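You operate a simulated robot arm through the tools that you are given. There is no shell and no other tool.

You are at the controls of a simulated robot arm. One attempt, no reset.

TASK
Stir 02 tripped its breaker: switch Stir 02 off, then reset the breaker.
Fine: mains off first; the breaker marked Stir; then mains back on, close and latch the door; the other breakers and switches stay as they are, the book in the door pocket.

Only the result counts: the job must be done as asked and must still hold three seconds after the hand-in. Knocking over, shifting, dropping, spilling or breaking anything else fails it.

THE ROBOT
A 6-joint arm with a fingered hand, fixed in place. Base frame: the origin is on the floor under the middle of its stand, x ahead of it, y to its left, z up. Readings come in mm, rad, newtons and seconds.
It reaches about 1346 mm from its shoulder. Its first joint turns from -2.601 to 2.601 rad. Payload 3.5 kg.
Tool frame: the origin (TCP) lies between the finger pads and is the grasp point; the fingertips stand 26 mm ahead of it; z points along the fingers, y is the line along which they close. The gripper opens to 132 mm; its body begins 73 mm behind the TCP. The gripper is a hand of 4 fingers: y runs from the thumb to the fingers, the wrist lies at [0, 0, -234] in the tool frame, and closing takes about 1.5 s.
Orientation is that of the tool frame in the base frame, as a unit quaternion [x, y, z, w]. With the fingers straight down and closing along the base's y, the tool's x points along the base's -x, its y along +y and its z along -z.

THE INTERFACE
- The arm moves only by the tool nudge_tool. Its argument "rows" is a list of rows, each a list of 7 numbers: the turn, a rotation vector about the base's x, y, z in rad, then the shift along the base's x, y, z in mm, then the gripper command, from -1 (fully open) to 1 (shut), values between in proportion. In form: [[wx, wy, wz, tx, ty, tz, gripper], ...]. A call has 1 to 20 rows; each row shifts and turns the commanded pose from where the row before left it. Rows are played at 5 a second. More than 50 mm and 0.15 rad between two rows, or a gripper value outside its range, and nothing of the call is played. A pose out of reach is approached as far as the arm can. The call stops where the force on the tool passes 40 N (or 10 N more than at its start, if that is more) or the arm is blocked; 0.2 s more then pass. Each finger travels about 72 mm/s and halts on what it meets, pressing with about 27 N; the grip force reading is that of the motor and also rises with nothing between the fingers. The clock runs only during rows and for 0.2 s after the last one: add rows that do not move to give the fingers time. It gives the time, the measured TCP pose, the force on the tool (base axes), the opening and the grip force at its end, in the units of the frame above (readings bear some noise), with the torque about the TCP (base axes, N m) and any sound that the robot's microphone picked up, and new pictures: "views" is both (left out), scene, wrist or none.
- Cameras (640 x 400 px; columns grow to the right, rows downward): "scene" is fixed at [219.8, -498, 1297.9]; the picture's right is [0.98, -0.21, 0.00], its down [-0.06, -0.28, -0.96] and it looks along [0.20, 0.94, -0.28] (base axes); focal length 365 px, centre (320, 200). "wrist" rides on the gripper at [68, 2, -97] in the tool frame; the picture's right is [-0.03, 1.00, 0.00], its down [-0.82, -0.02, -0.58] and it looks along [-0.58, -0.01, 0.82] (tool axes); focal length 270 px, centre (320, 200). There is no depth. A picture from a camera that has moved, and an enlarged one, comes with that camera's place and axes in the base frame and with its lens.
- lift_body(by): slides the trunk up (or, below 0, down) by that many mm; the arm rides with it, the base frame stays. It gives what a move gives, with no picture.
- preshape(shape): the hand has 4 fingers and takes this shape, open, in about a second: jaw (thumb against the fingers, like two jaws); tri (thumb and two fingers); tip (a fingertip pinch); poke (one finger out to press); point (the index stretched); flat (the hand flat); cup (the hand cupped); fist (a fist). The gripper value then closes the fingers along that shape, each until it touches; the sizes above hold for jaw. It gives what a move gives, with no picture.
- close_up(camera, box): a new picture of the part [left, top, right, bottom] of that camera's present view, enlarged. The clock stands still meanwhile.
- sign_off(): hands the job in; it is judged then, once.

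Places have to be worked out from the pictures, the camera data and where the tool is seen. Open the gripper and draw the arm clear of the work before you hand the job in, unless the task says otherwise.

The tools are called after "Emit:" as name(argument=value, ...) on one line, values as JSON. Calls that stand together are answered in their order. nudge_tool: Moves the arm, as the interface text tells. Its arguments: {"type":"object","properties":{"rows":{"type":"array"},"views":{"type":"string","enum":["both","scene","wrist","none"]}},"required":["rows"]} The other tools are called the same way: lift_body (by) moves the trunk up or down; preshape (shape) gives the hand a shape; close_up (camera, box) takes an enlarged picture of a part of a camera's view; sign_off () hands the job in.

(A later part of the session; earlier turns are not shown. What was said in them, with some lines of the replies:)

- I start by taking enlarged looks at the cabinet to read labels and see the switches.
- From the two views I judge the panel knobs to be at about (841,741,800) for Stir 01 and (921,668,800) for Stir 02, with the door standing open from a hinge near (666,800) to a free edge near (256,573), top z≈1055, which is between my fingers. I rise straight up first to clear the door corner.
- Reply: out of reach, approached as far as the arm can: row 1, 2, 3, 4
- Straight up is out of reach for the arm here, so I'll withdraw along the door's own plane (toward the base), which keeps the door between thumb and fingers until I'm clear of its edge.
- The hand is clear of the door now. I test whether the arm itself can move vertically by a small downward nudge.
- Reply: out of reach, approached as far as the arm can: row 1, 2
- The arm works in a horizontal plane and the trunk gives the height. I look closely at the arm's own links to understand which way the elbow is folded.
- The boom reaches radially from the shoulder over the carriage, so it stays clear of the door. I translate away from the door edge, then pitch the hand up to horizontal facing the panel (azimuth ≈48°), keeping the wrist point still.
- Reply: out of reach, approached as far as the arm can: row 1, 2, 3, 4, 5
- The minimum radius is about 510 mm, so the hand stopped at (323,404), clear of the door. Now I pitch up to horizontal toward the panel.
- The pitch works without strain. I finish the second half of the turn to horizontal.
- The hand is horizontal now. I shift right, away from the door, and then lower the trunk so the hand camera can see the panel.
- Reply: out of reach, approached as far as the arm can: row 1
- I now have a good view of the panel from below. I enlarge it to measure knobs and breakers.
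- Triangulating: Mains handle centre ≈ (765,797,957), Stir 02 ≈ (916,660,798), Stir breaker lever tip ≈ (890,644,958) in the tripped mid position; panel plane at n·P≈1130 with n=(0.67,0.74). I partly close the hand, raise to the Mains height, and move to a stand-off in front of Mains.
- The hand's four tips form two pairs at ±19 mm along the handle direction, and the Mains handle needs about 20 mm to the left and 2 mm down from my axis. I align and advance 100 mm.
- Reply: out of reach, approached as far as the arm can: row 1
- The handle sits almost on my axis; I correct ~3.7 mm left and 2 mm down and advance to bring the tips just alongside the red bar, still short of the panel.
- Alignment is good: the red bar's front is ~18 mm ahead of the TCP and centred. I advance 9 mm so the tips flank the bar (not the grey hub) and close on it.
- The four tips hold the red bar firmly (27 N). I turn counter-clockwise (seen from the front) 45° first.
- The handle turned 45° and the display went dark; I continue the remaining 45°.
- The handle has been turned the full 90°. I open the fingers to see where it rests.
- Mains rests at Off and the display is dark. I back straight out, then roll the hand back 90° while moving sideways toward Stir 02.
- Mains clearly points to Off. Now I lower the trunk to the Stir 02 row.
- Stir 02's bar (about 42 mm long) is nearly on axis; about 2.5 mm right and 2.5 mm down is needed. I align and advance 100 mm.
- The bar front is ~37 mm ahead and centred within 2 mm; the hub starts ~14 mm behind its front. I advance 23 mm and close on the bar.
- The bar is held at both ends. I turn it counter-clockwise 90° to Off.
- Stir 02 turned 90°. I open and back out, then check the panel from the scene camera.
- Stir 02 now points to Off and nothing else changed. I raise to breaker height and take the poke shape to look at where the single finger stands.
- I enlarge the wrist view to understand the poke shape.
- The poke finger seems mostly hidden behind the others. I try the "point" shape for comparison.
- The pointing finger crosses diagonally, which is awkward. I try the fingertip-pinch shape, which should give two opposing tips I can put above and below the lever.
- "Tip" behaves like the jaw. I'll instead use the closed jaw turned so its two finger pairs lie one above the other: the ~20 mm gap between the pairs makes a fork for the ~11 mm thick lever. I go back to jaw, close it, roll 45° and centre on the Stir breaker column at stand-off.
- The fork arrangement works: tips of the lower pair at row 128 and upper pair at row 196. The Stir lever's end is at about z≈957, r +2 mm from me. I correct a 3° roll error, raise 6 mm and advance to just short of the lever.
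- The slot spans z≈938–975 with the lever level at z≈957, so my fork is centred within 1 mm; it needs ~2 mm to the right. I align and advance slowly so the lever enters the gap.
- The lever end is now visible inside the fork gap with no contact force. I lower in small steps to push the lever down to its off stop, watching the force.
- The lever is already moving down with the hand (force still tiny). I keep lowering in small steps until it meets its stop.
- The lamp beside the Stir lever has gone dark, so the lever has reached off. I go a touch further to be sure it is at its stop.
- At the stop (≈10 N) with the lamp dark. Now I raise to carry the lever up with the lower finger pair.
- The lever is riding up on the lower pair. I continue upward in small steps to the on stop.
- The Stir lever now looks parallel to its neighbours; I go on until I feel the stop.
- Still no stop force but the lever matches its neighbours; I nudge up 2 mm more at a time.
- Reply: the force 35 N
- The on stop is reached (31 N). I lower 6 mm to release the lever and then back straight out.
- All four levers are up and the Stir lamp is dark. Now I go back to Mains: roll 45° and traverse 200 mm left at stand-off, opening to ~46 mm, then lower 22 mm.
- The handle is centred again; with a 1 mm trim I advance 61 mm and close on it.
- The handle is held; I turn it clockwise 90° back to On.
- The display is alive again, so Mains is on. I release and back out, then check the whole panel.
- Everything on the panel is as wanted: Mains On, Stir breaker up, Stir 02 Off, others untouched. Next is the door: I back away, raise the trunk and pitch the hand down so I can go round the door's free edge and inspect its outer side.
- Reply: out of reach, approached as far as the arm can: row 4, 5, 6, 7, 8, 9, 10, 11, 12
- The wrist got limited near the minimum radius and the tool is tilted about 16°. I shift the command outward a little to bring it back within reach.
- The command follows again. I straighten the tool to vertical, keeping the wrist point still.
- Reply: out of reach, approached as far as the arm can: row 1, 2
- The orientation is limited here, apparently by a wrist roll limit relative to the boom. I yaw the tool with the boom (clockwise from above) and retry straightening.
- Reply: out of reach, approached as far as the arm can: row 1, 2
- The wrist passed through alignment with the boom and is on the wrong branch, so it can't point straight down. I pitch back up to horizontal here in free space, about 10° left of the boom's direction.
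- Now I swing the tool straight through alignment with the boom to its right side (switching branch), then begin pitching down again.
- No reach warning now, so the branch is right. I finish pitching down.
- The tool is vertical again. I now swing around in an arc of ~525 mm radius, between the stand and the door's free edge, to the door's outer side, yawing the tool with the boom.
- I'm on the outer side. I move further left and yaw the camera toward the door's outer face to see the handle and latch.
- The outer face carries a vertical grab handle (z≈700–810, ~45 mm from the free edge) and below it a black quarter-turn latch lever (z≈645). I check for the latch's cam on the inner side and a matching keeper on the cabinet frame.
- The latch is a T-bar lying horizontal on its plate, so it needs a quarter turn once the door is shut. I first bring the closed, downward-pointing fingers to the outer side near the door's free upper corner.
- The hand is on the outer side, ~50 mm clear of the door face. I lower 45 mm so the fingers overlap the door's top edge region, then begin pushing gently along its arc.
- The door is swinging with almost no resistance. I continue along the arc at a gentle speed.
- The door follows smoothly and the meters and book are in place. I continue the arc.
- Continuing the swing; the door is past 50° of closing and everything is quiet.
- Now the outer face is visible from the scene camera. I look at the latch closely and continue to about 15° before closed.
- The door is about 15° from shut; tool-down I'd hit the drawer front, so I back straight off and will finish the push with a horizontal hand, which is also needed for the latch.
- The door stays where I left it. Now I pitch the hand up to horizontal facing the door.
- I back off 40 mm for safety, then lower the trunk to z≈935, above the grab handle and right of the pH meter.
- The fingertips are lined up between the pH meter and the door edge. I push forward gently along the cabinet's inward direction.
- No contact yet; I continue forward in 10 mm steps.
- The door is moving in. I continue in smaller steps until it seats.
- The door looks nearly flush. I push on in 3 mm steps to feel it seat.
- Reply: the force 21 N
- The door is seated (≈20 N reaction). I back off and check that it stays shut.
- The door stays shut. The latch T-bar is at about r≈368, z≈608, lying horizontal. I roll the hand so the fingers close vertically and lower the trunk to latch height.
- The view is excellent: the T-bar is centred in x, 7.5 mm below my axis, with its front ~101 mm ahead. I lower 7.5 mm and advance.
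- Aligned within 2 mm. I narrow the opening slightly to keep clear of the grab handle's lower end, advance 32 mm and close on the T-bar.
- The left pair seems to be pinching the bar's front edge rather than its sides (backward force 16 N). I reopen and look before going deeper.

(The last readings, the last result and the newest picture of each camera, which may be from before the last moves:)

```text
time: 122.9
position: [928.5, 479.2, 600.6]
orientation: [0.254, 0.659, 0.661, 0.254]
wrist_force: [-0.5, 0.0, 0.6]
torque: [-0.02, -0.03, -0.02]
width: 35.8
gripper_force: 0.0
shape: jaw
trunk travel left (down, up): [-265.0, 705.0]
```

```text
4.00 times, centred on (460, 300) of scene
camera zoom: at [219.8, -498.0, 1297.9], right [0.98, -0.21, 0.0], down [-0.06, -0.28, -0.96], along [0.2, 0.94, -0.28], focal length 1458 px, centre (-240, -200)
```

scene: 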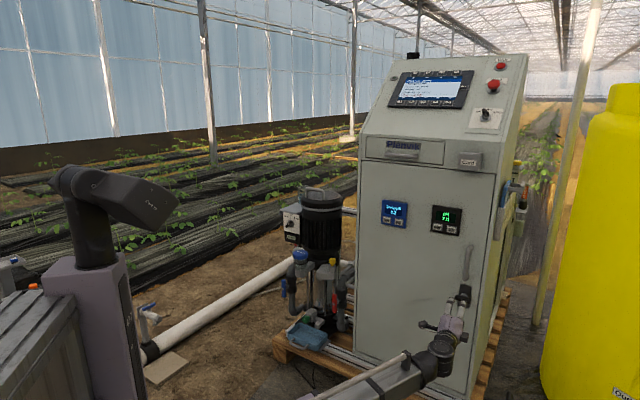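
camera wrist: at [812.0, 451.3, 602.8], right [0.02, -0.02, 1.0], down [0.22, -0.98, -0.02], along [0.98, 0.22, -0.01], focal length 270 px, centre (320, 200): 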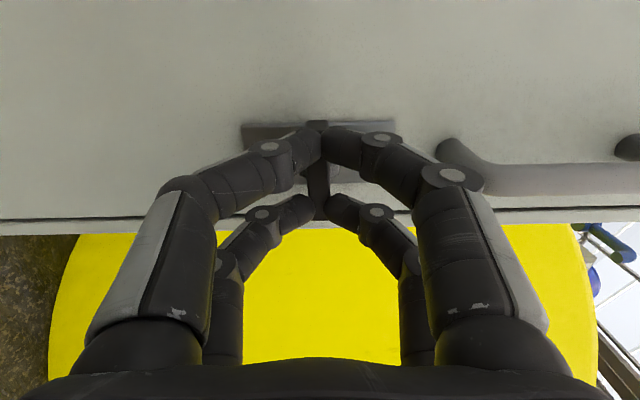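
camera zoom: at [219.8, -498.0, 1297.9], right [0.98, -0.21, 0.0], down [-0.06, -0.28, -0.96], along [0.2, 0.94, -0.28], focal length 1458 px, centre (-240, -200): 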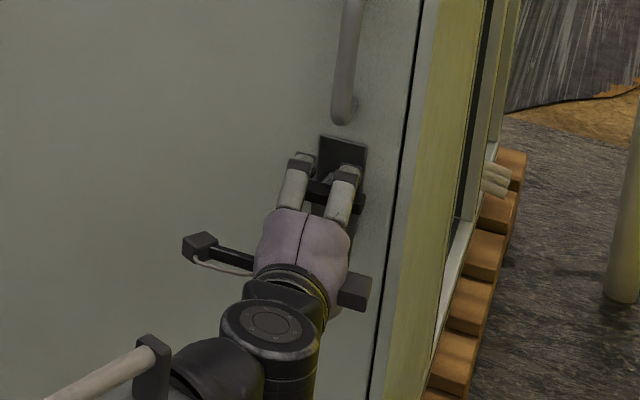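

The bar's front is ~12.5 mm ahead of the TCP, so the tips only overlapped ~13 mm. I go 7 mm deeper, 1.5 mm left, and close again.

Emit:
nudge_tool(rows=[[0, 0, 0, -1.1, 1.0, 0, 0.45], [0, 0, 0, 2.4, 2.6, 0, 0.45], [0, 0, 0, 2.4, 2.6, 0, 0.45], [0, 0, 0, 0, 0, 0, 0.6], [0, 0, 0, 0, 0, 0, 0.75], [0, 0, 0, 0, 0, 0, 0.9], [0, 0, 0, 0, 0, 0, 1], [0, 0, 0, 0, 0, 0, 1], [0, 0, 0, 0, 0, 0, 1]], views="none")

Emit:
close_up(camera="wrist", box=[200, 60, 440, 240])

Emit:
close_up(camera="scene", box=[430, 270, 494, 340])

```text
time: 124.9
position: [932.4, 484.6, 599.2]
orientation: [0.253, 0.659, 0.662, 0.254]
wrist_force: [0.6, 1.2, 0.2]
torque: [0.02, 0.03, -0.05]
width: 7.3
gripper_force: 27.0
shape: jaw
trunk travel left (down, up): [-265.0, 705.0]
```

```text
2.22 times, centred on (320, 150) of wrist
camera zoom: at [816.3, 458.9, 602.3], right [0.02, -0.02, 1.0], down [0.22, -0.98, -0.02], along [0.98, 0.22, -0.01], focal length 601 px, centre (320, 311)
```

zoom: 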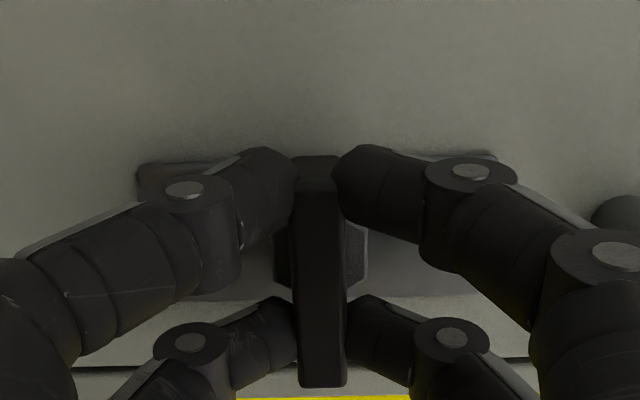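

```text
5.71 times, centred on (462, 305) of scene
camera zoom: at [219.8, -498.0, 1297.9], right [0.98, -0.21, 0.0], down [-0.06, -0.28, -0.96], along [0.2, 0.94, -0.28], focal length 2084 px, centre (-491, -400)
```

zoom: 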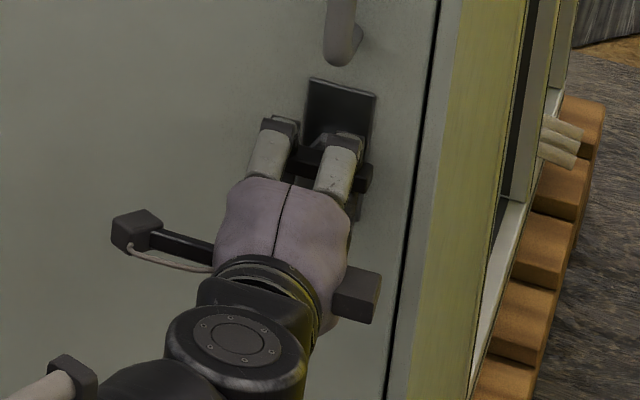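

Both pairs now flank the T-bar firmly. I try a small clockwise turn and watch the torque.

Emit:
nudge_tool(rows=[[0.0671, 0.0742, 0, 0, 0, 0, 1], [0.0671, 0.0742, 0, 0, 0, 0, 1]], views="none")

Emit:
close_up(camera="wrist", box=[200, 60, 440, 240])

```text
time: 125.5
position: [932.3, 485.6, 600.2]
orientation: [0.318, 0.63, 0.683, 0.187]
wrist_force: [-0.7, 1.1, -1.2]
torque: [-0.62, -0.65, 0.12]
width: 8.4
gripper_force: 26.7
shape: jaw
trunk travel left (down, up): [-265.0, 705.0]
```

```text
2.22 times, centred on (320, 150) of wrist
camera zoom: at [817.3, 457.9, 615.9], right [0.16, -0.15, 0.97], down [0.21, -0.96, -0.18], along [0.96, 0.23, -0.13], focal length 601 px, centre (320, 311)
```

zoom: 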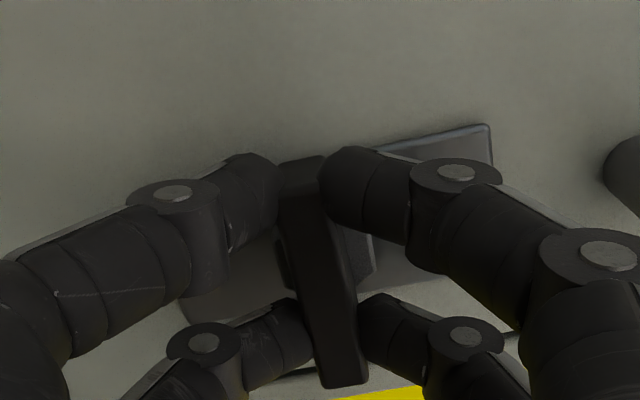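

The bar didn't follow clockwise (stop, torque ≈0.9 N·m), so it turns the other way. I rotate back and then counter-clockwise.

Emit:
nudge_tool(rows=[[-0.0671, -0.0742, 0, 0, 0, 0, 1], [-0.0671, -0.0742, 0, 0, 0, 0, 1], [-0.0878, -0.0971, 0, 0, 0, 0, 1], [-0.0878, -0.0971, 0, 0, 0, 0, 1]], views="none")

Emit:
close_up(camera="wrist", box=[200, 60, 440, 240])

```text
time: 126.5
position: [931.9, 485.1, 599.2]
orientation: [0.164, 0.687, 0.622, 0.337]
wrist_force: [-1.0, 1.4, -6.2]
torque: [-0.11, 0.19, 0.06]
width: 7.1
gripper_force: 27.2
shape: jaw
trunk travel left (down, up): [-265.0, 705.0]
```

```text
2.22 times, centred on (320, 150) of wrist
camera zoom: at [818.1, 457.7, 583.6], right [-0.18, 0.16, 0.97], down [0.2, -0.96, 0.19], along [0.96, 0.23, 0.14], focal length 601 px, centre (320, 311)
```

zoom: 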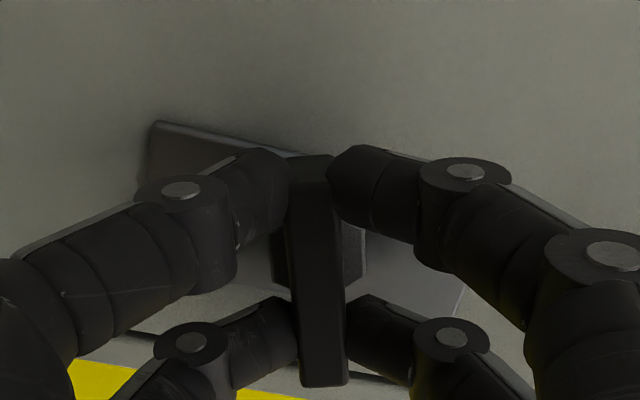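

The bar follows counter-clockwise. I continue the rest of the quarter turn.

Emit:
nudge_tool(rows=[[-0.0878, -0.0971, 0, 0, 0, 0, 1], [-0.0878, -0.0971, 0, 0, 0, 0, 1], [-0.0878, -0.0971, 0, 0, 0, 0, 1], [-0.0878, -0.0971, 0, 0, 0, 0, 1], [-0.0878, -0.0971, 0, 0, 0, 0, 1]], views="none")

Emit:
close_up(camera="wrist", box=[200, 60, 440, 240])

Emit:
close_up(camera="scene", box=[360, 140, 520, 340])

```text
time: 127.7
position: [933.0, 483.9, 597.0]
orientation: [-0.065, 0.705, 0.479, 0.519]
wrist_force: [-1.5, -4.1, -22.5]
torque: [-0.45, 0.58, -0.07]
width: 7.2
gripper_force: 27.0
shape: jaw
trunk travel left (down, up): [-265.0, 705.0]
```

```text
2.22 times, centred on (320, 150) of wrist
camera zoom: at [836.5, 441.6, 544.8], right [-0.58, 0.52, 0.63], down [-0.01, -0.77, 0.64], along [0.82, 0.36, 0.45], focal length 601 px, centre (320, 311)
```

zoom: 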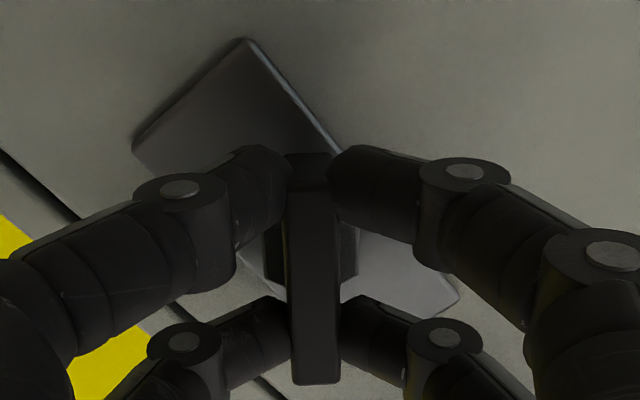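

```text
2.00 times, centred on (440, 240) of scene
camera zoom: at [219.8, -498.0, 1297.9], right [0.98, -0.21, 0.0], down [-0.06, -0.28, -0.96], along [0.2, 0.94, -0.28], focal length 729 px, centre (80, 120)
```

zoom: 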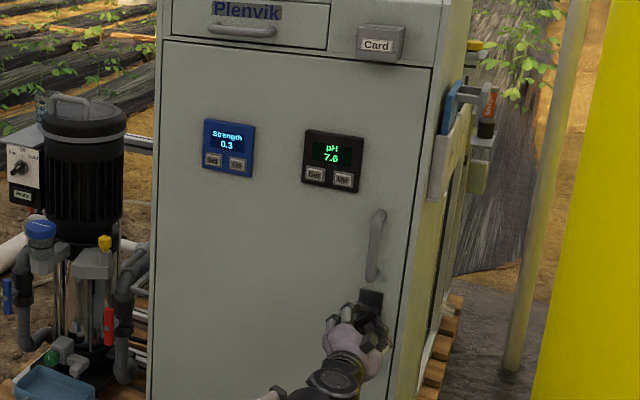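

The bar follows; a sideways load of ~22 N pulls the hand down slightly, so I lower 2 mm to relieve it and finish the turn.

Emit:
lift_body(by=-2)

Emit:
nudge_tool(rows=[[-0.0878, -0.0971, 0, 0, 0, 0, 1], [-0.0878, -0.0971, 0, 0, 0, 0, 1], [-0.0878, -0.0971, 0, 0, 0, 0, 1]], views="none")

Emit:
close_up(camera="wrist", box=[200, 60, 440, 240])

```text
time: 128.2
position: [932.8, 483.8, 597.3]
orientation: [-0.064, 0.704, 0.481, 0.519]
wrist_force: [3.7, -4.2, -9.8]
torque: [-0.3, 0.39, -0.09]
width: 7.1
gripper_force: 27.0
shape: jaw
trunk travel left (down, up): [-263.0, 707.0]
```

```text
time: 129.0
position: [933.6, 484.4, 594.2]
orientation: [-0.201, 0.678, 0.369, 0.603]
wrist_force: [9.1, -13.0, -14.0]
torque: [-0.37, 0.55, -0.36]
width: 7.6
gripper_force: 26.5
shape: jaw
trunk travel left (down, up): [-263.0, 707.0]
```

```text
2.22 times, centred on (320, 150) of wrist
camera zoom: at [854.5, 425.2, 531.0], right [-0.71, 0.64, 0.28], down [-0.21, -0.58, 0.78], along [0.67, 0.5, 0.55], focal length 601 px, centre (320, 311)
```

zoom: 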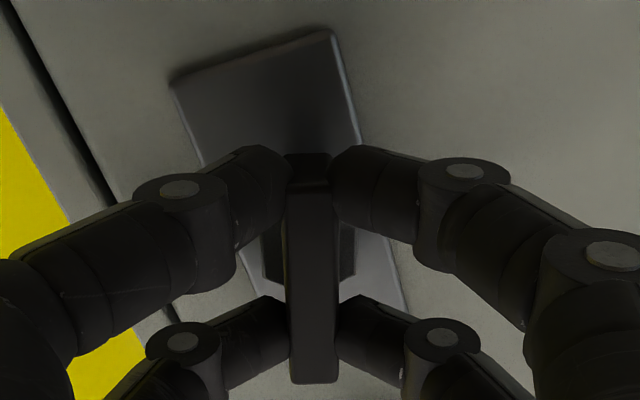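

75° done. I relieve the side load by 2 mm right and 2 mm down, and turn the last 15°.

Emit:
lift_body(by=-1.5)

Emit:
nudge_tool(rows=[[0, 0, 0, 1.3, -1.2, 0, 1], [-0.0878, -0.0971, 0, 0, 0, 0, 1], [-0.0878, -0.0971, 0, 0, 0, 0, 1], [0, 0, 0, 0, 0, 0, 1]])

Emit:
close_up(camera="wrist", box=[200, 60, 440, 240])

```text
time: 129.5
position: [933.5, 483.1, 595.3]
orientation: [-0.199, 0.679, 0.368, 0.603]
wrist_force: [12.4, -13.2, -4.3]
torque: [-0.33, 0.44, -0.41]
width: 7.3
gripper_force: 27.0
shape: jaw
trunk travel left (down, up): [-261.0, 709.0]
```

```text
time: 130.3
position: [933.1, 482.4, 593.4]
orientation: [-0.266, 0.665, 0.298, 0.631]
wrist_force: [3.4, -2.5, 40.7]
torque: [0.35, -0.37, -0.15]
width: 7.2
gripper_force: 26.8
shape: jaw
out of reach, approached as far as the arm can: row 3
trunk travel left (down, up): [-261.0, 709.0]
stopped in row 3: the force on the tool passed its limit at 52 N (the readings are from after the stop); the commanded pose is now the measured one
camera wrist: at [862.7, 414.2, 528.9], right [-0.73, 0.68, 0.09], down [-0.33, -0.46, 0.83], along [0.6, 0.58, 0.55], focal length 270 px, centre (320, 200)
```

scene: 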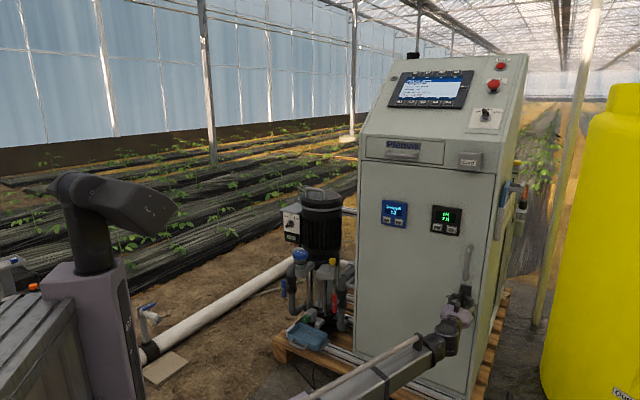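
wrist: 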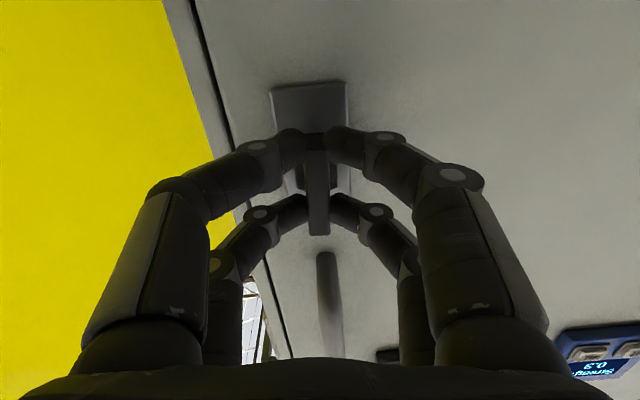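

```text
2.22 times, centred on (320, 150) of wrist
camera zoom: at [862.7, 414.2, 528.9], right [-0.73, 0.68, 0.09], down [-0.33, -0.46, 0.83], along [0.6, 0.58, 0.55], focal length 601 px, centre (320, 311)
```

zoom: 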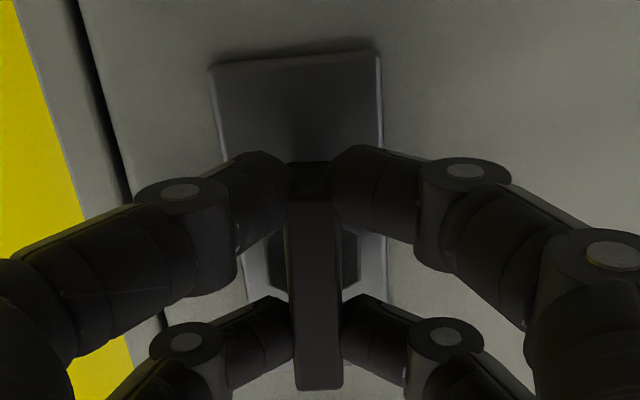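

The wrist reached a joint limit about 3–4° short of vertical and the force rose. I open the fingers to relieve it and see where the T-bar rests.

Emit:
nudge_tool(rows=[[0, 0, 0, 0, 0, 0, 0.7], [0, 0, 0, 0, 0, 0, 0.45], [0, 0, 0, 0, 0, 0, 0.4]], views="none")

Emit:
close_up(camera="wrist", box=[200, 60, 440, 240])

Emit:
close_up(camera="scene", box=[430, 270, 494, 340])

```text
time: 131.1
position: [933.3, 483.2, 587.6]
orientation: [-0.27, 0.666, 0.297, 0.628]
wrist_force: [0.1, 0.3, -0.1]
torque: [0.0, 0.0, 0.01]
width: 39.5
gripper_force: 0.1
shape: jaw
trunk travel left (down, up): [-261.0, 709.0]
```

```text
2.22 times, centred on (320, 150) of wrist
camera zoom: at [863.2, 415.3, 523.7], right [-0.73, 0.68, 0.08], down [-0.32, -0.45, 0.83], along [0.6, 0.58, 0.55], focal length 601 px, centre (320, 311)
```

zoom: 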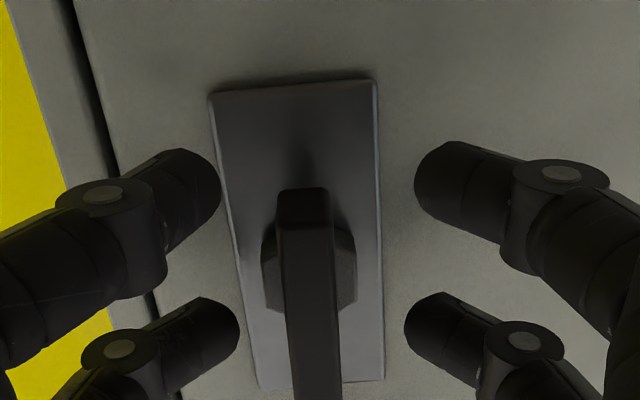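

```text
5.71 times, centred on (462, 305) of scene
camera zoom: at [219.8, -498.0, 1297.9], right [0.98, -0.21, 0.0], down [-0.06, -0.28, -0.96], along [0.2, 0.94, -0.28], focal length 2084 px, centre (-491, -400)
```

zoom: 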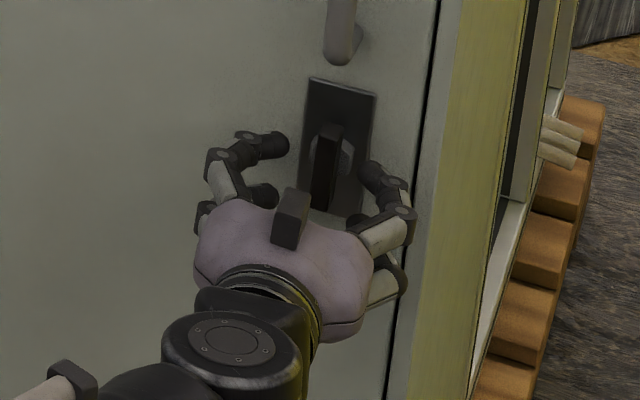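

The T-bar now stands vertical, parallel to its plate. To make sure it's fully home I'll back off, roll the hand half a turn away from its joint limit, and re-grip to press it gently further counter-clockwise.

Emit:
nudge_tool(rows=[[0, 0, 0, -13.4, -14.8, 0, 0.4], [0, 0, 0, -20.1, -22.3, 0, 0.4], [0.0878, 0.0971, 0, 0, 0, 0, 0.4], [0.0878, 0.0971, 0, 0, 0, 0, 0.4], [0.0878, 0.0971, 0, 0, 0, 0, 0.4], [0.0878, 0.0971, 0, 0, 0, 0, 0.4], [0.0878, 0.0971, 0, 0, 0, 0, 0.4], [0.0878, 0.0971, 0, 0, 0, 0, 0.4], [0.0878, 0.0971, 0, 0, 0, 0, 0.4], [0.0878, 0.0971, 0, 0, 0, 0, 0.4], [0.0878, 0.0971, 0, 0, 0, 0, 0.4], [0.0878, 0.0971, 0, 0, 0, 0, 0.4], [0.0878, 0.0971, 0, 0, 0, 0, 0.4], [0.0878, 0.0971, 0, 0, 0, 0, 0.4]])

Emit:
close_up(camera="scene", box=[430, 260, 494, 340])

```text
time: 134.1
position: [901.2, 448.2, 594.4]
orientation: [0.264, 0.66, 0.667, 0.223]
wrist_force: [-0.1, -0.4, 0.1]
torque: [-0.03, 0.0, 0.03]
width: 39.4
gripper_force: 0.1
shape: jaw
out of reach, approached as far as the arm can: row 12
trunk travel left (down, up): [-261.0, 709.0]
camera wrist: at [786.6, 417.5, 601.2], right [0.07, -0.05, 1.0], down [0.25, -0.97, -0.06], along [0.97, 0.25, -0.06], focal length 270 px, centre (320, 200)
```

scene: 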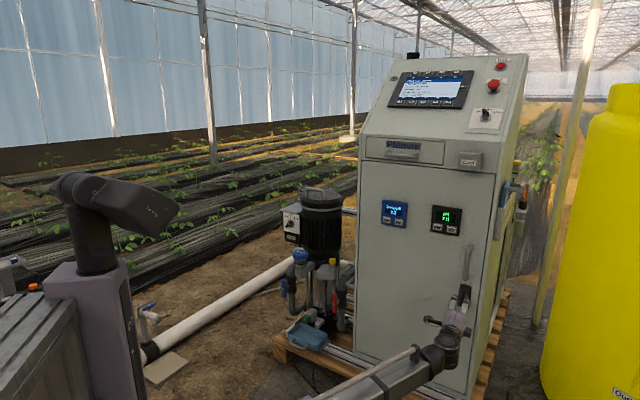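
wrist: 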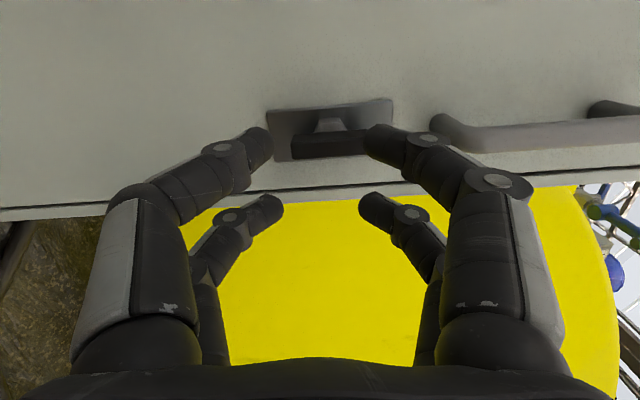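

```text
5.00 times, centred on (462, 300) of scene
camera zoom: at [219.8, -498.0, 1297.9], right [0.98, -0.21, 0.0], down [-0.06, -0.28, -0.96], along [0.2, 0.94, -0.28], focal length 1823 px, centre (-390, -300)
```

zoom: 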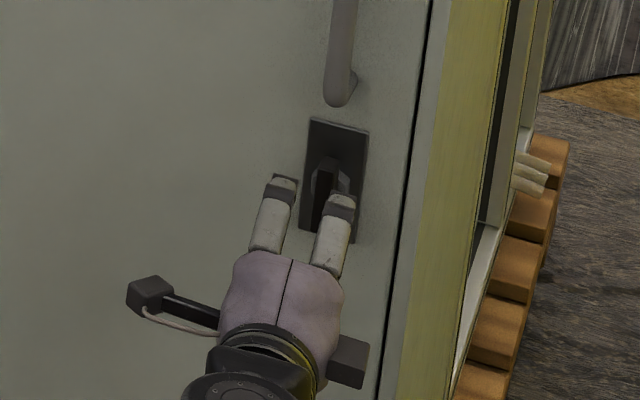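

The hand is free again. I take a close look at the T-bar against its plate.

Emit:
nudge_tool(rows=[[0.0079, -0.0071, -0.0319, -20, -22.3, 0, 0.4], [0, 0, 0, -13.4, -14.8, 0, 0.4]], views="wrist")

Emit:
close_up(camera="wrist", box=[220, 40, 420, 190])

```text
time: 134.7
position: [867.2, 409.4, 596.2]
orientation: [0.273, 0.652, 0.667, 0.235]
wrist_force: [-1.4, 0.2, 0.0]
torque: [-0.03, 0.01, 0.0]
width: 38.9
gripper_force: 0.1
shape: jaw
out of reach, approached as far as the arm can: row 1
trunk travel left (down, up): [-261.0, 709.0]
camera wrist: at [752.1, 383.5, 602.4], right [0.06, -0.06, 1.0], down [0.22, -0.97, -0.07], along [0.97, 0.22, -0.05], focal length 270 px, centre (320, 200)
```

wrist: 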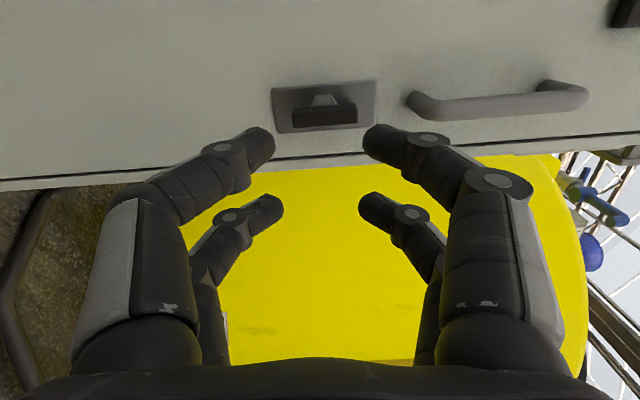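

```text
2.67 times, centred on (320, 115) of wrist
camera zoom: at [752.1, 383.5, 602.4], right [0.06, -0.06, 1.0], down [0.22, -0.97, -0.07], along [0.97, 0.22, -0.05], focal length 721 px, centre (320, 427)
```

zoom: 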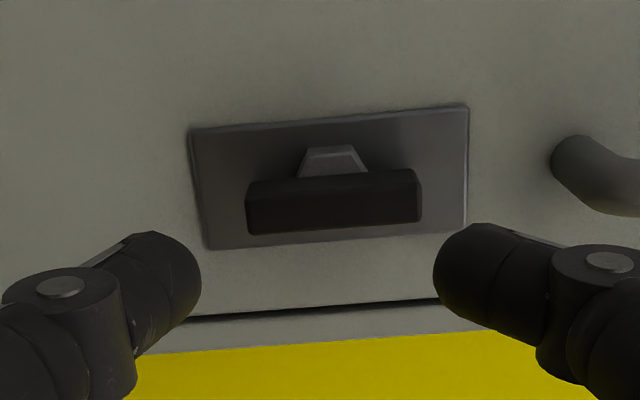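

The T-bar is parallel to its plate (even a hair past), so the latch is fully turned. To verify, I'll take the grab handle lightly and try a tiny pull: roll the hand and raise it to the handle.

Emit:
nudge_tool(rows=[[-0.0852, -0.0942, 0, 0, 0, 0, 0.3], [-0.0852, -0.0942, 0, 0, 0, 0, 0.3], [-0.0852, -0.0942, 0, 0, 0, 0, 0.3], [-0.0852, -0.0942, 0, 0, 0, 0, 0.3], [-0.0852, -0.0942, 0, 0, 0, 0, 0.3], [-0.0852, -0.0942, 0, 0, 0, 0, 0.3], [-0.0852, -0.0942, 0, 0, 0, 0, 0.3], [-0.0852, -0.0942, 0, 0, 0, 0, 0.3], [-0.0852, -0.0942, 0, 0, 0, 0, 0.3], [-0.0852, -0.0942, 0, 0, 0, 0, 0.3], [-0.0852, -0.0942, 0, 0, 0, 0, 0.3]], views="none")

Emit:
lift_body(by=134)

Emit:
nudge_tool(rows=[[0, 0, 0, 0, 0, 0, 0.3]])

Emit:
close_up(camera="wrist", box=[200, 0, 440, 180])

```text
time: 137.1
position: [866.4, 410.8, 596.5]
orientation: [-0.212, 0.675, 0.359, 0.609]
wrist_force: [-0.1, -0.4, -0.9]
torque: [0.02, -0.01, 0.04]
width: 45.6
gripper_force: 0.1
shape: jaw
trunk travel left (down, up): [-261.0, 709.0]
```

```text
time: 138.7
position: [866.5, 410.2, 730.5]
orientation: [-0.211, 0.675, 0.359, 0.609]
wrist_force: [-0.4, -0.8, -0.7]
torque: [0.0, 0.01, -0.01]
width: 45.8
gripper_force: 0.1
shape: jaw
trunk travel left (down, up): [-395.0, 575.0]
```

```text
time: 139.1
position: [867.4, 409.1, 730.4]
orientation: [-0.212, 0.675, 0.36, 0.609]
wrist_force: [-0.5, -0.2, -0.1]
torque: [0.03, -0.04, 0.03]
width: 45.6
gripper_force: 0.1
shape: jaw
trunk travel left (down, up): [-395.0, 575.0]
camera wrist: at [790.2, 349.7, 664.4], right [-0.72, 0.65, 0.25], down [-0.23, -0.57, 0.79], along [0.65, 0.51, 0.56], focal length 270 px, centre (320, 200)
```

scene: 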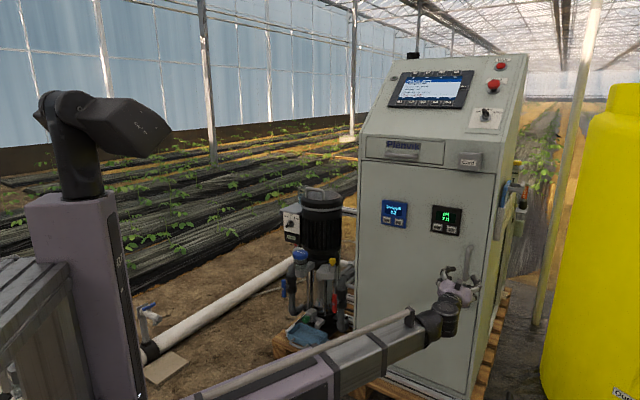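
wrist: 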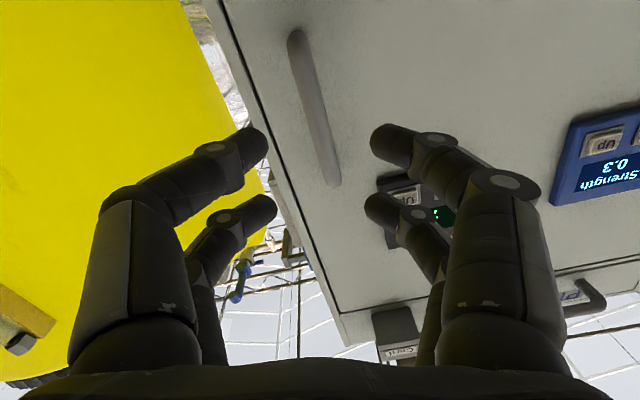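

```text
2.22 times, centred on (320, 90) of wrist
camera zoom: at [790.2, 349.7, 664.4], right [-0.72, 0.65, 0.25], down [-0.23, -0.57, 0.79], along [0.65, 0.51, 0.56], focal length 601 px, centre (320, 444)
```

zoom: 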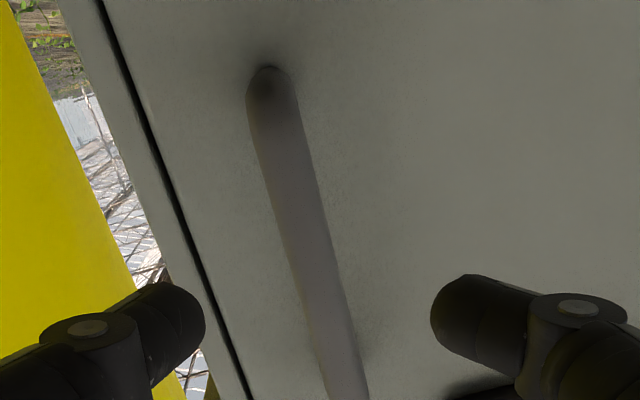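

The handle rod is nearly on my axis (4.5 mm to the right). I align and approach to look closer.

Emit:
nudge_tool(rows=[[0, 0, 0, 3.3, -3.0, 0, 0.3], [0, 0, 0, 13.4, 14.8, 0, 0.3], [0, 0, 0, 13.4, 14.8, 0, 0.3], [0, 0, 0, 8.7, 9.6, 0, 0.3]], views="wrist")

Emit:
close_up(camera="wrist", box=[200, 40, 440, 220])

Emit:
close_up(camera="scene", box=[420, 230, 500, 330])

```text
time: 140.1
position: [907.1, 444.7, 730.1]
orientation: [-0.211, 0.675, 0.36, 0.609]
wrist_force: [-0.2, 0.4, 0.3]
torque: [-0.01, 0.01, 0.02]
width: 45.6
gripper_force: 0.0
shape: jaw
trunk travel left (down, up): [-395.0, 575.0]
camera wrist: at [829.5, 385.3, 664.6], right [-0.72, 0.65, 0.25], down [-0.23, -0.57, 0.79], along [0.65, 0.51, 0.56], focal length 270 px, centre (320, 200)
```

wrist: 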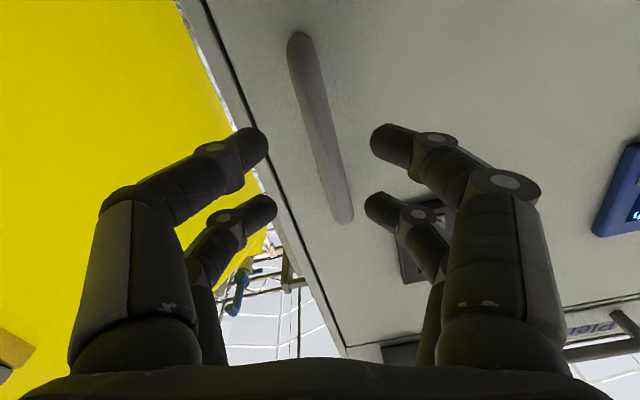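

```text
2.22 times, centred on (320, 130) of wrist
camera zoom: at [829.5, 385.3, 664.6], right [-0.72, 0.65, 0.25], down [-0.23, -0.57, 0.79], along [0.65, 0.51, 0.56], focal length 601 px, centre (320, 356)
```

zoom: 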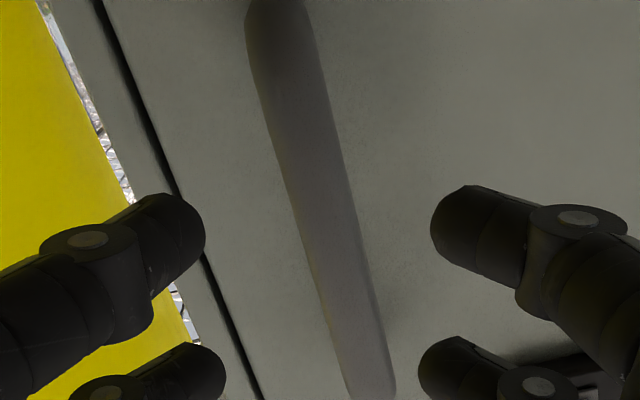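

```text
4.00 times, centred on (460, 280) of scene
camera zoom: at [219.8, -498.0, 1297.9], right [0.98, -0.21, 0.0], down [-0.06, -0.28, -0.96], along [0.2, 0.94, -0.28], focal length 1458 px, centre (-240, -120)
```

zoom: 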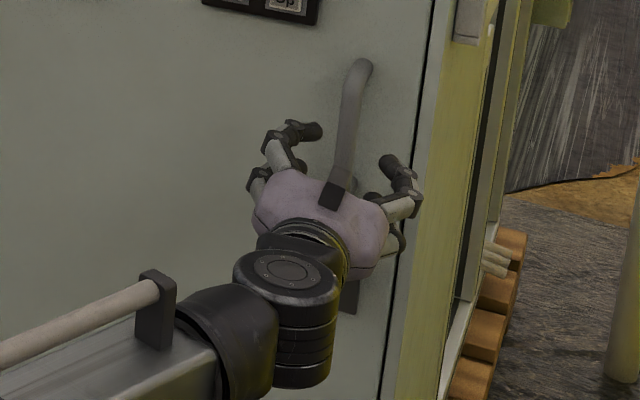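

The rod is centred between the fingers. I advance 32 mm and close gently on it.

Emit:
nudge_tool(rows=[[0, 0, 0, 10.7, 11.9, 0, 0.3], [0, 0, 0, 10.7, 11.9, 0, 0.3], [0, 0, 0, 0, 0, 0, 0.5], [0, 0, 0, 0, 0, 0, 0.7], [0, 0, 0, 0, 0, 0, 0.9], [0, 0, 0, 0, 0, 0, 1], [0, 0, 0, 0, 0, 0, 1], [0, 0, 0, 0, 0, 0, 1]], views="none")

Emit:
close_up(camera="wrist", box=[200, 60, 440, 240])

```text
time: 141.9
position: [926.8, 470.1, 730.8]
orientation: [-0.211, 0.675, 0.359, 0.609]
wrist_force: [-6.0, -5.1, -3.2]
torque: [-0.18, -0.1, 0.11]
width: 10.1
gripper_force: 27.3
shape: jaw
trunk travel left (down, up): [-395.0, 575.0]
```

```text
2.22 times, centred on (320, 150) of wrist
camera zoom: at [850.3, 409.1, 664.5], right [-0.72, 0.65, 0.25], down [-0.23, -0.57, 0.79], along [0.65, 0.51, 0.56], focal length 601 px, centre (320, 311)
```

zoom: 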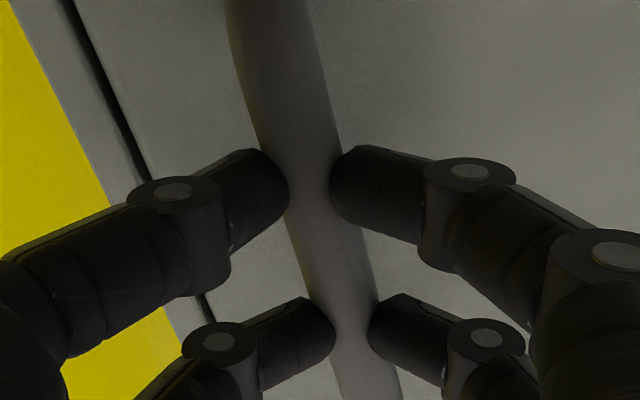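

I have the rod. I pull back just 6 mm in small steps and read the force.

Emit:
nudge_tool(rows=[[0, 0, 0, -1.34, -1.48, 0, 1], [0, 0, 0, -1.34, -1.48, 0, 1], [0, 0, 0, -1.34, -1.48, 0, 1]], views="scene")

Emit:
close_up(camera="scene", box=[440, 160, 520, 260])

```text
time: 142.7
position: [924.8, 466.1, 729.8]
orientation: [-0.212, 0.675, 0.361, 0.608]
wrist_force: [8.2, 10.3, 4.2]
torque: [-0.12, -0.19, -0.02]
width: 9.7
gripper_force: 26.1
shape: jaw
trunk travel left (down, up): [-395.0, 575.0]
```

scene: 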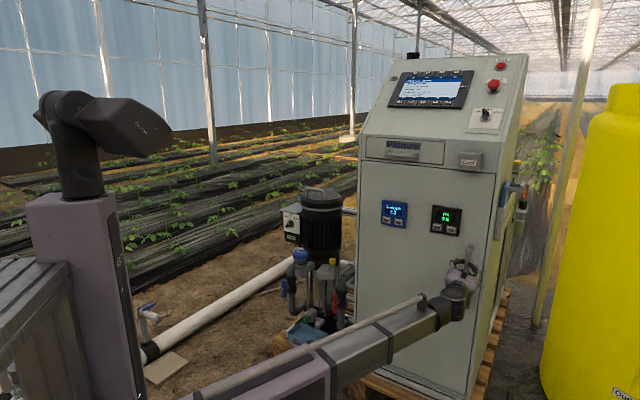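

```text
4.00 times, centred on (480, 210) of scene
camera zoom: at [219.8, -498.0, 1297.9], right [0.98, -0.21, 0.0], down [-0.06, -0.28, -0.96], along [0.2, 0.94, -0.28], focal length 1458 px, centre (-320, 160)
```

zoom: 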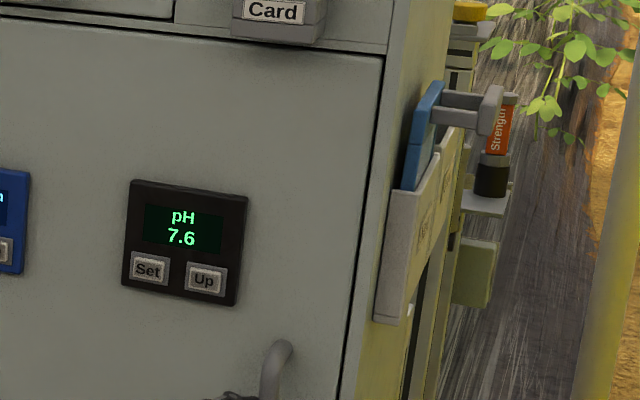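

The door resists with 14 N where it swung with none before, so it is latched. I release the handle and draw back.

Emit:
nudge_tool(rows=[[0, 0, 0, 2.0, 2.2, 0, 0.8], [0, 0, 0, 0, 0, 0, 0.5], [0, 0, 0, 0, 0, 0, 0.2], [0, 0, 0, 0, 0, 0, 0.2], [0, 0, 0, -20, -22.3, 0, 0.2], [0, 0, 0, -30, -33, 0, 0.2], [0, 0, 0, -30, -33, 0, 0.2], [0, 0, 0, -20, -36, 0, 0.2], [0, 0, 0, -20, -36, 0, 0.2]])

Emit:
close_up(camera="scene", box=[340, 140, 520, 380])

Emit:
close_up(camera="scene", box=[430, 240, 510, 340])

```text
time: 144.7
position: [806.3, 307.8, 730.0]
orientation: [-0.212, 0.675, 0.36, 0.608]
wrist_force: [0.8, 0.2, -0.1]
torque: [0.01, -0.04, 0.02]
width: 52.5
gripper_force: 0.1
shape: jaw
trunk travel left (down, up): [-395.0, 575.0]
camera wrist: at [728.0, 247.2, 664.3], right [-0.72, 0.65, 0.25], down [-0.23, -0.57, 0.79], along [0.66, 0.51, 0.56], focal length 270 px, centre (320, 200)
```

scene: 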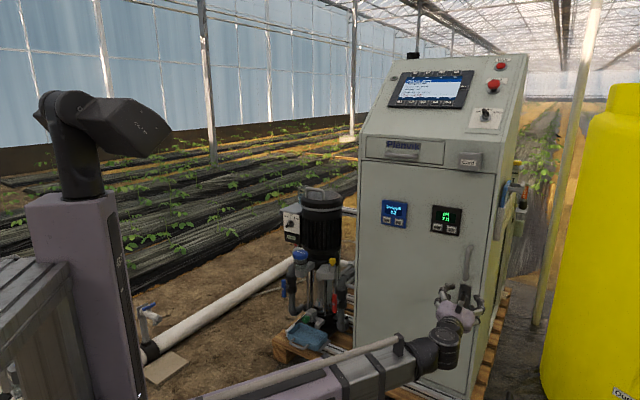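
wrist: 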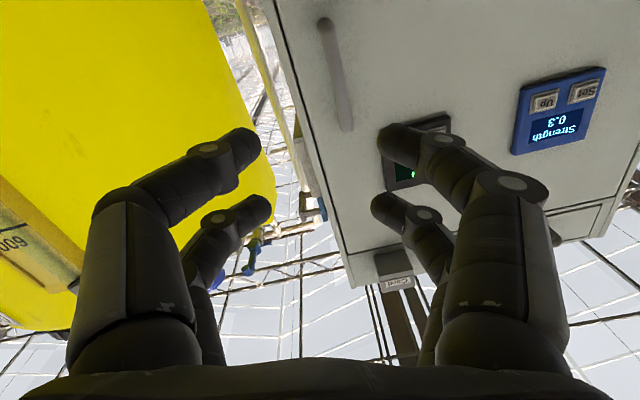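

```text
1.67 times, centred on (430, 260) of scene
camera zoom: at [219.8, -498.0, 1297.9], right [0.98, -0.21, 0.0], down [-0.06, -0.28, -0.96], along [0.2, 0.94, -0.28], focal length 608 px, centre (137, 100)
```

zoom: 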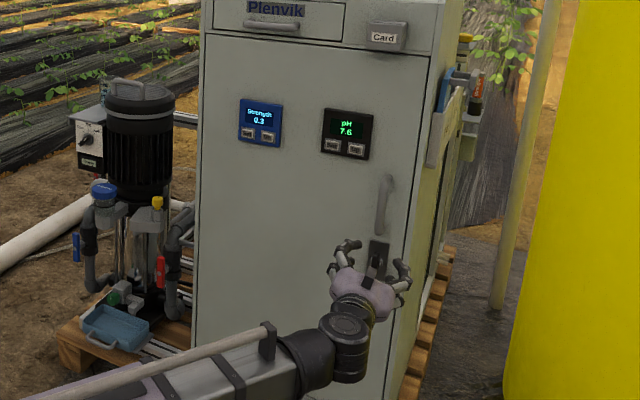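

```text
4.00 times, centred on (470, 290) of scene
camera zoom: at [219.8, -498.0, 1297.9], right [0.98, -0.21, 0.0], down [-0.06, -0.28, -0.96], along [0.2, 0.94, -0.28], focal length 1458 px, centre (-280, -160)
```

zoom: 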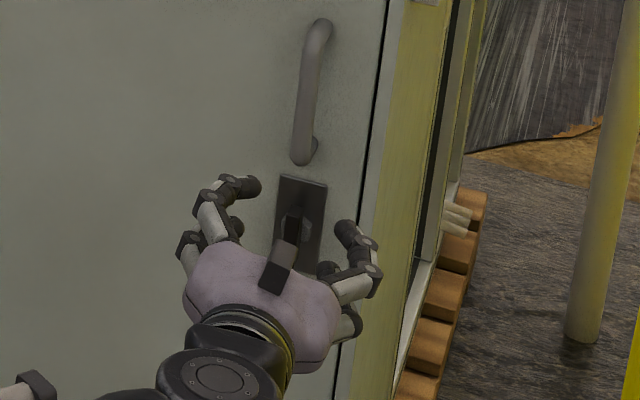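

The door is shut with the T-bar vertical. I open the hand fully, draw the arm back further, and take a last look.

Emit:
nudge_tool(rows=[[0, 0, 0, -32, -12, 0, -1], [0, 0, 0, -32, -12, 0, -1], [0, 0, 0, -32, -12, 0, -1], [0, 0, 0, 0, 0, 0, -1], [0, 0, 0, 0, 0, 0, -1], [0, 0, 0, 0, 0, 0, -1]])

Emit:
close_up(camera="scene", box=[430, 240, 510, 340])

Emit:
close_up(camera="scene", box=[360, 40, 540, 160])

Emit:
close_up(camera="scene", box=[340, 280, 520, 400])

```text
time: 146.1
position: [710.5, 271.0, 730.6]
orientation: [-0.211, 0.675, 0.36, 0.609]
wrist_force: [0.4, 0.4, 0.3]
torque: [0.0, 0.01, 0.04]
width: 131.8
gripper_force: 0.0
shape: jaw
trunk travel left (down, up): [-395.0, 575.0]
camera wrist: at [633.0, 211.2, 664.4], right [-0.72, 0.65, 0.25], down [-0.23, -0.57, 0.79], along [0.66, 0.51, 0.56], focal length 270 px, centre (320, 200)
```

scene: 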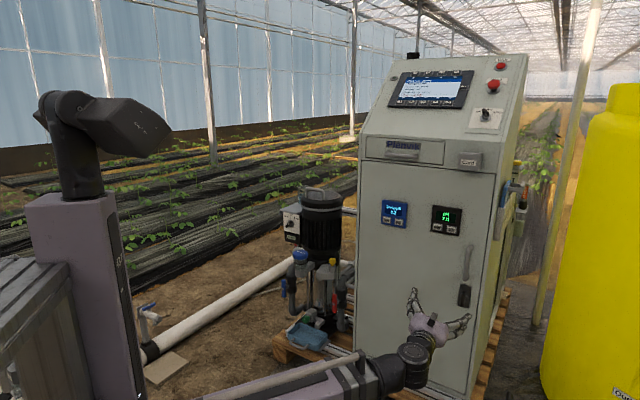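
wrist: 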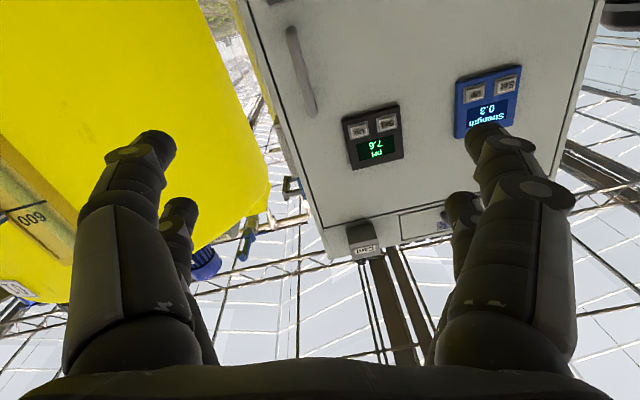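

```text
4.00 times, centred on (470, 290) of scene
camera zoom: at [219.8, -498.0, 1297.9], right [0.98, -0.21, 0.0], down [-0.06, -0.28, -0.96], along [0.2, 0.94, -0.28], focal length 1458 px, centre (-280, -160)
```

zoom: 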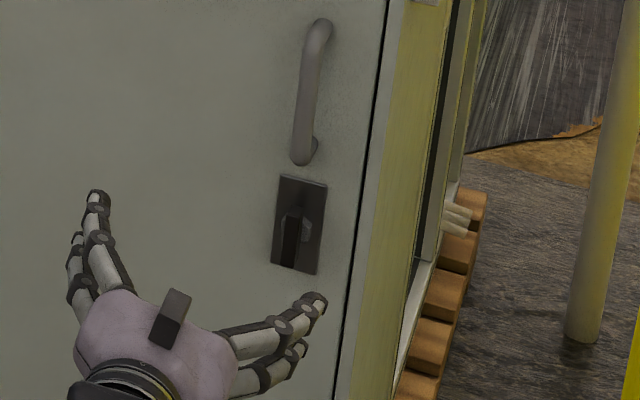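

```text
3.33 times, centred on (450, 100) of scene
camera zoom: at [219.8, -498.0, 1297.9], right [0.98, -0.21, 0.0], down [-0.06, -0.28, -0.96], along [0.2, 0.94, -0.28], focal length 1216 px, centre (-113, 533)
```

zoom: 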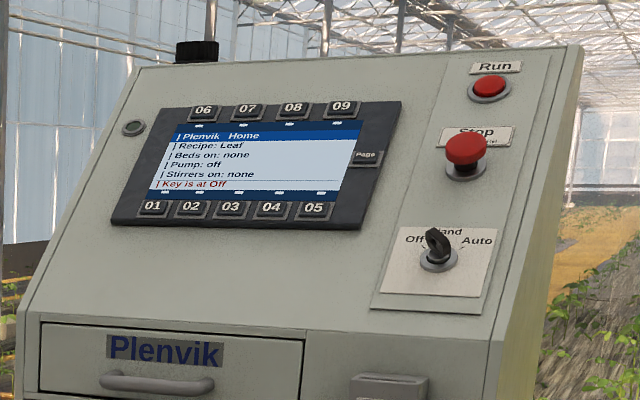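

```text
3.33 times, centred on (430, 340) of scene
camera zoom: at [219.8, -498.0, 1297.9], right [0.98, -0.21, 0.0], down [-0.06, -0.28, -0.96], along [0.2, 0.94, -0.28], focal length 1216 px, centre (-47, -267)
```

zoom: 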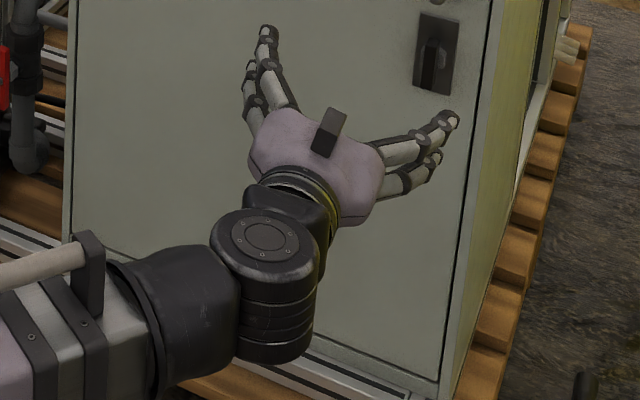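

The door is shut flush, the latch T-bar stands vertical, the display is on, and the hand is open and clear of the cabinet. I hand the job in.

Emit:
sign_off()

```text
The job is handed in.
```

I switched Stir 02 off, reset the Stir breaker, and left the cabinet closed and latched with the mains back on. The job is handed in.

1. **Mains off:** I turned the Mains switch to Off first, and the display went dark.
2. **Stir 02:** I turned it from On to Off.
3. **Stir breaker:** It was sitting in the tripped middle position. I pushed it down to its stop, then up to its on stop. Its lamp is out and it lines up with the other three breakers.
4. **Mains on:** I turned it back to On, and the display came back.
5. **Door:** I swung it shut, pushed until it seated, and turned the latch a quarter turn. A small pull on the handle met about 14 N of resistance, where the door had swung with almost none before, so I take it as latched.

On the last look at the panel before closing, the other breakers and switches were as I found them. The wiring book was last seen in the door pocket while I was swinging the door. With the door shut I can't see it, but I pushed the door slowly and the microphone reported no sounds.

The hand is open and drawn back from the cabinet.
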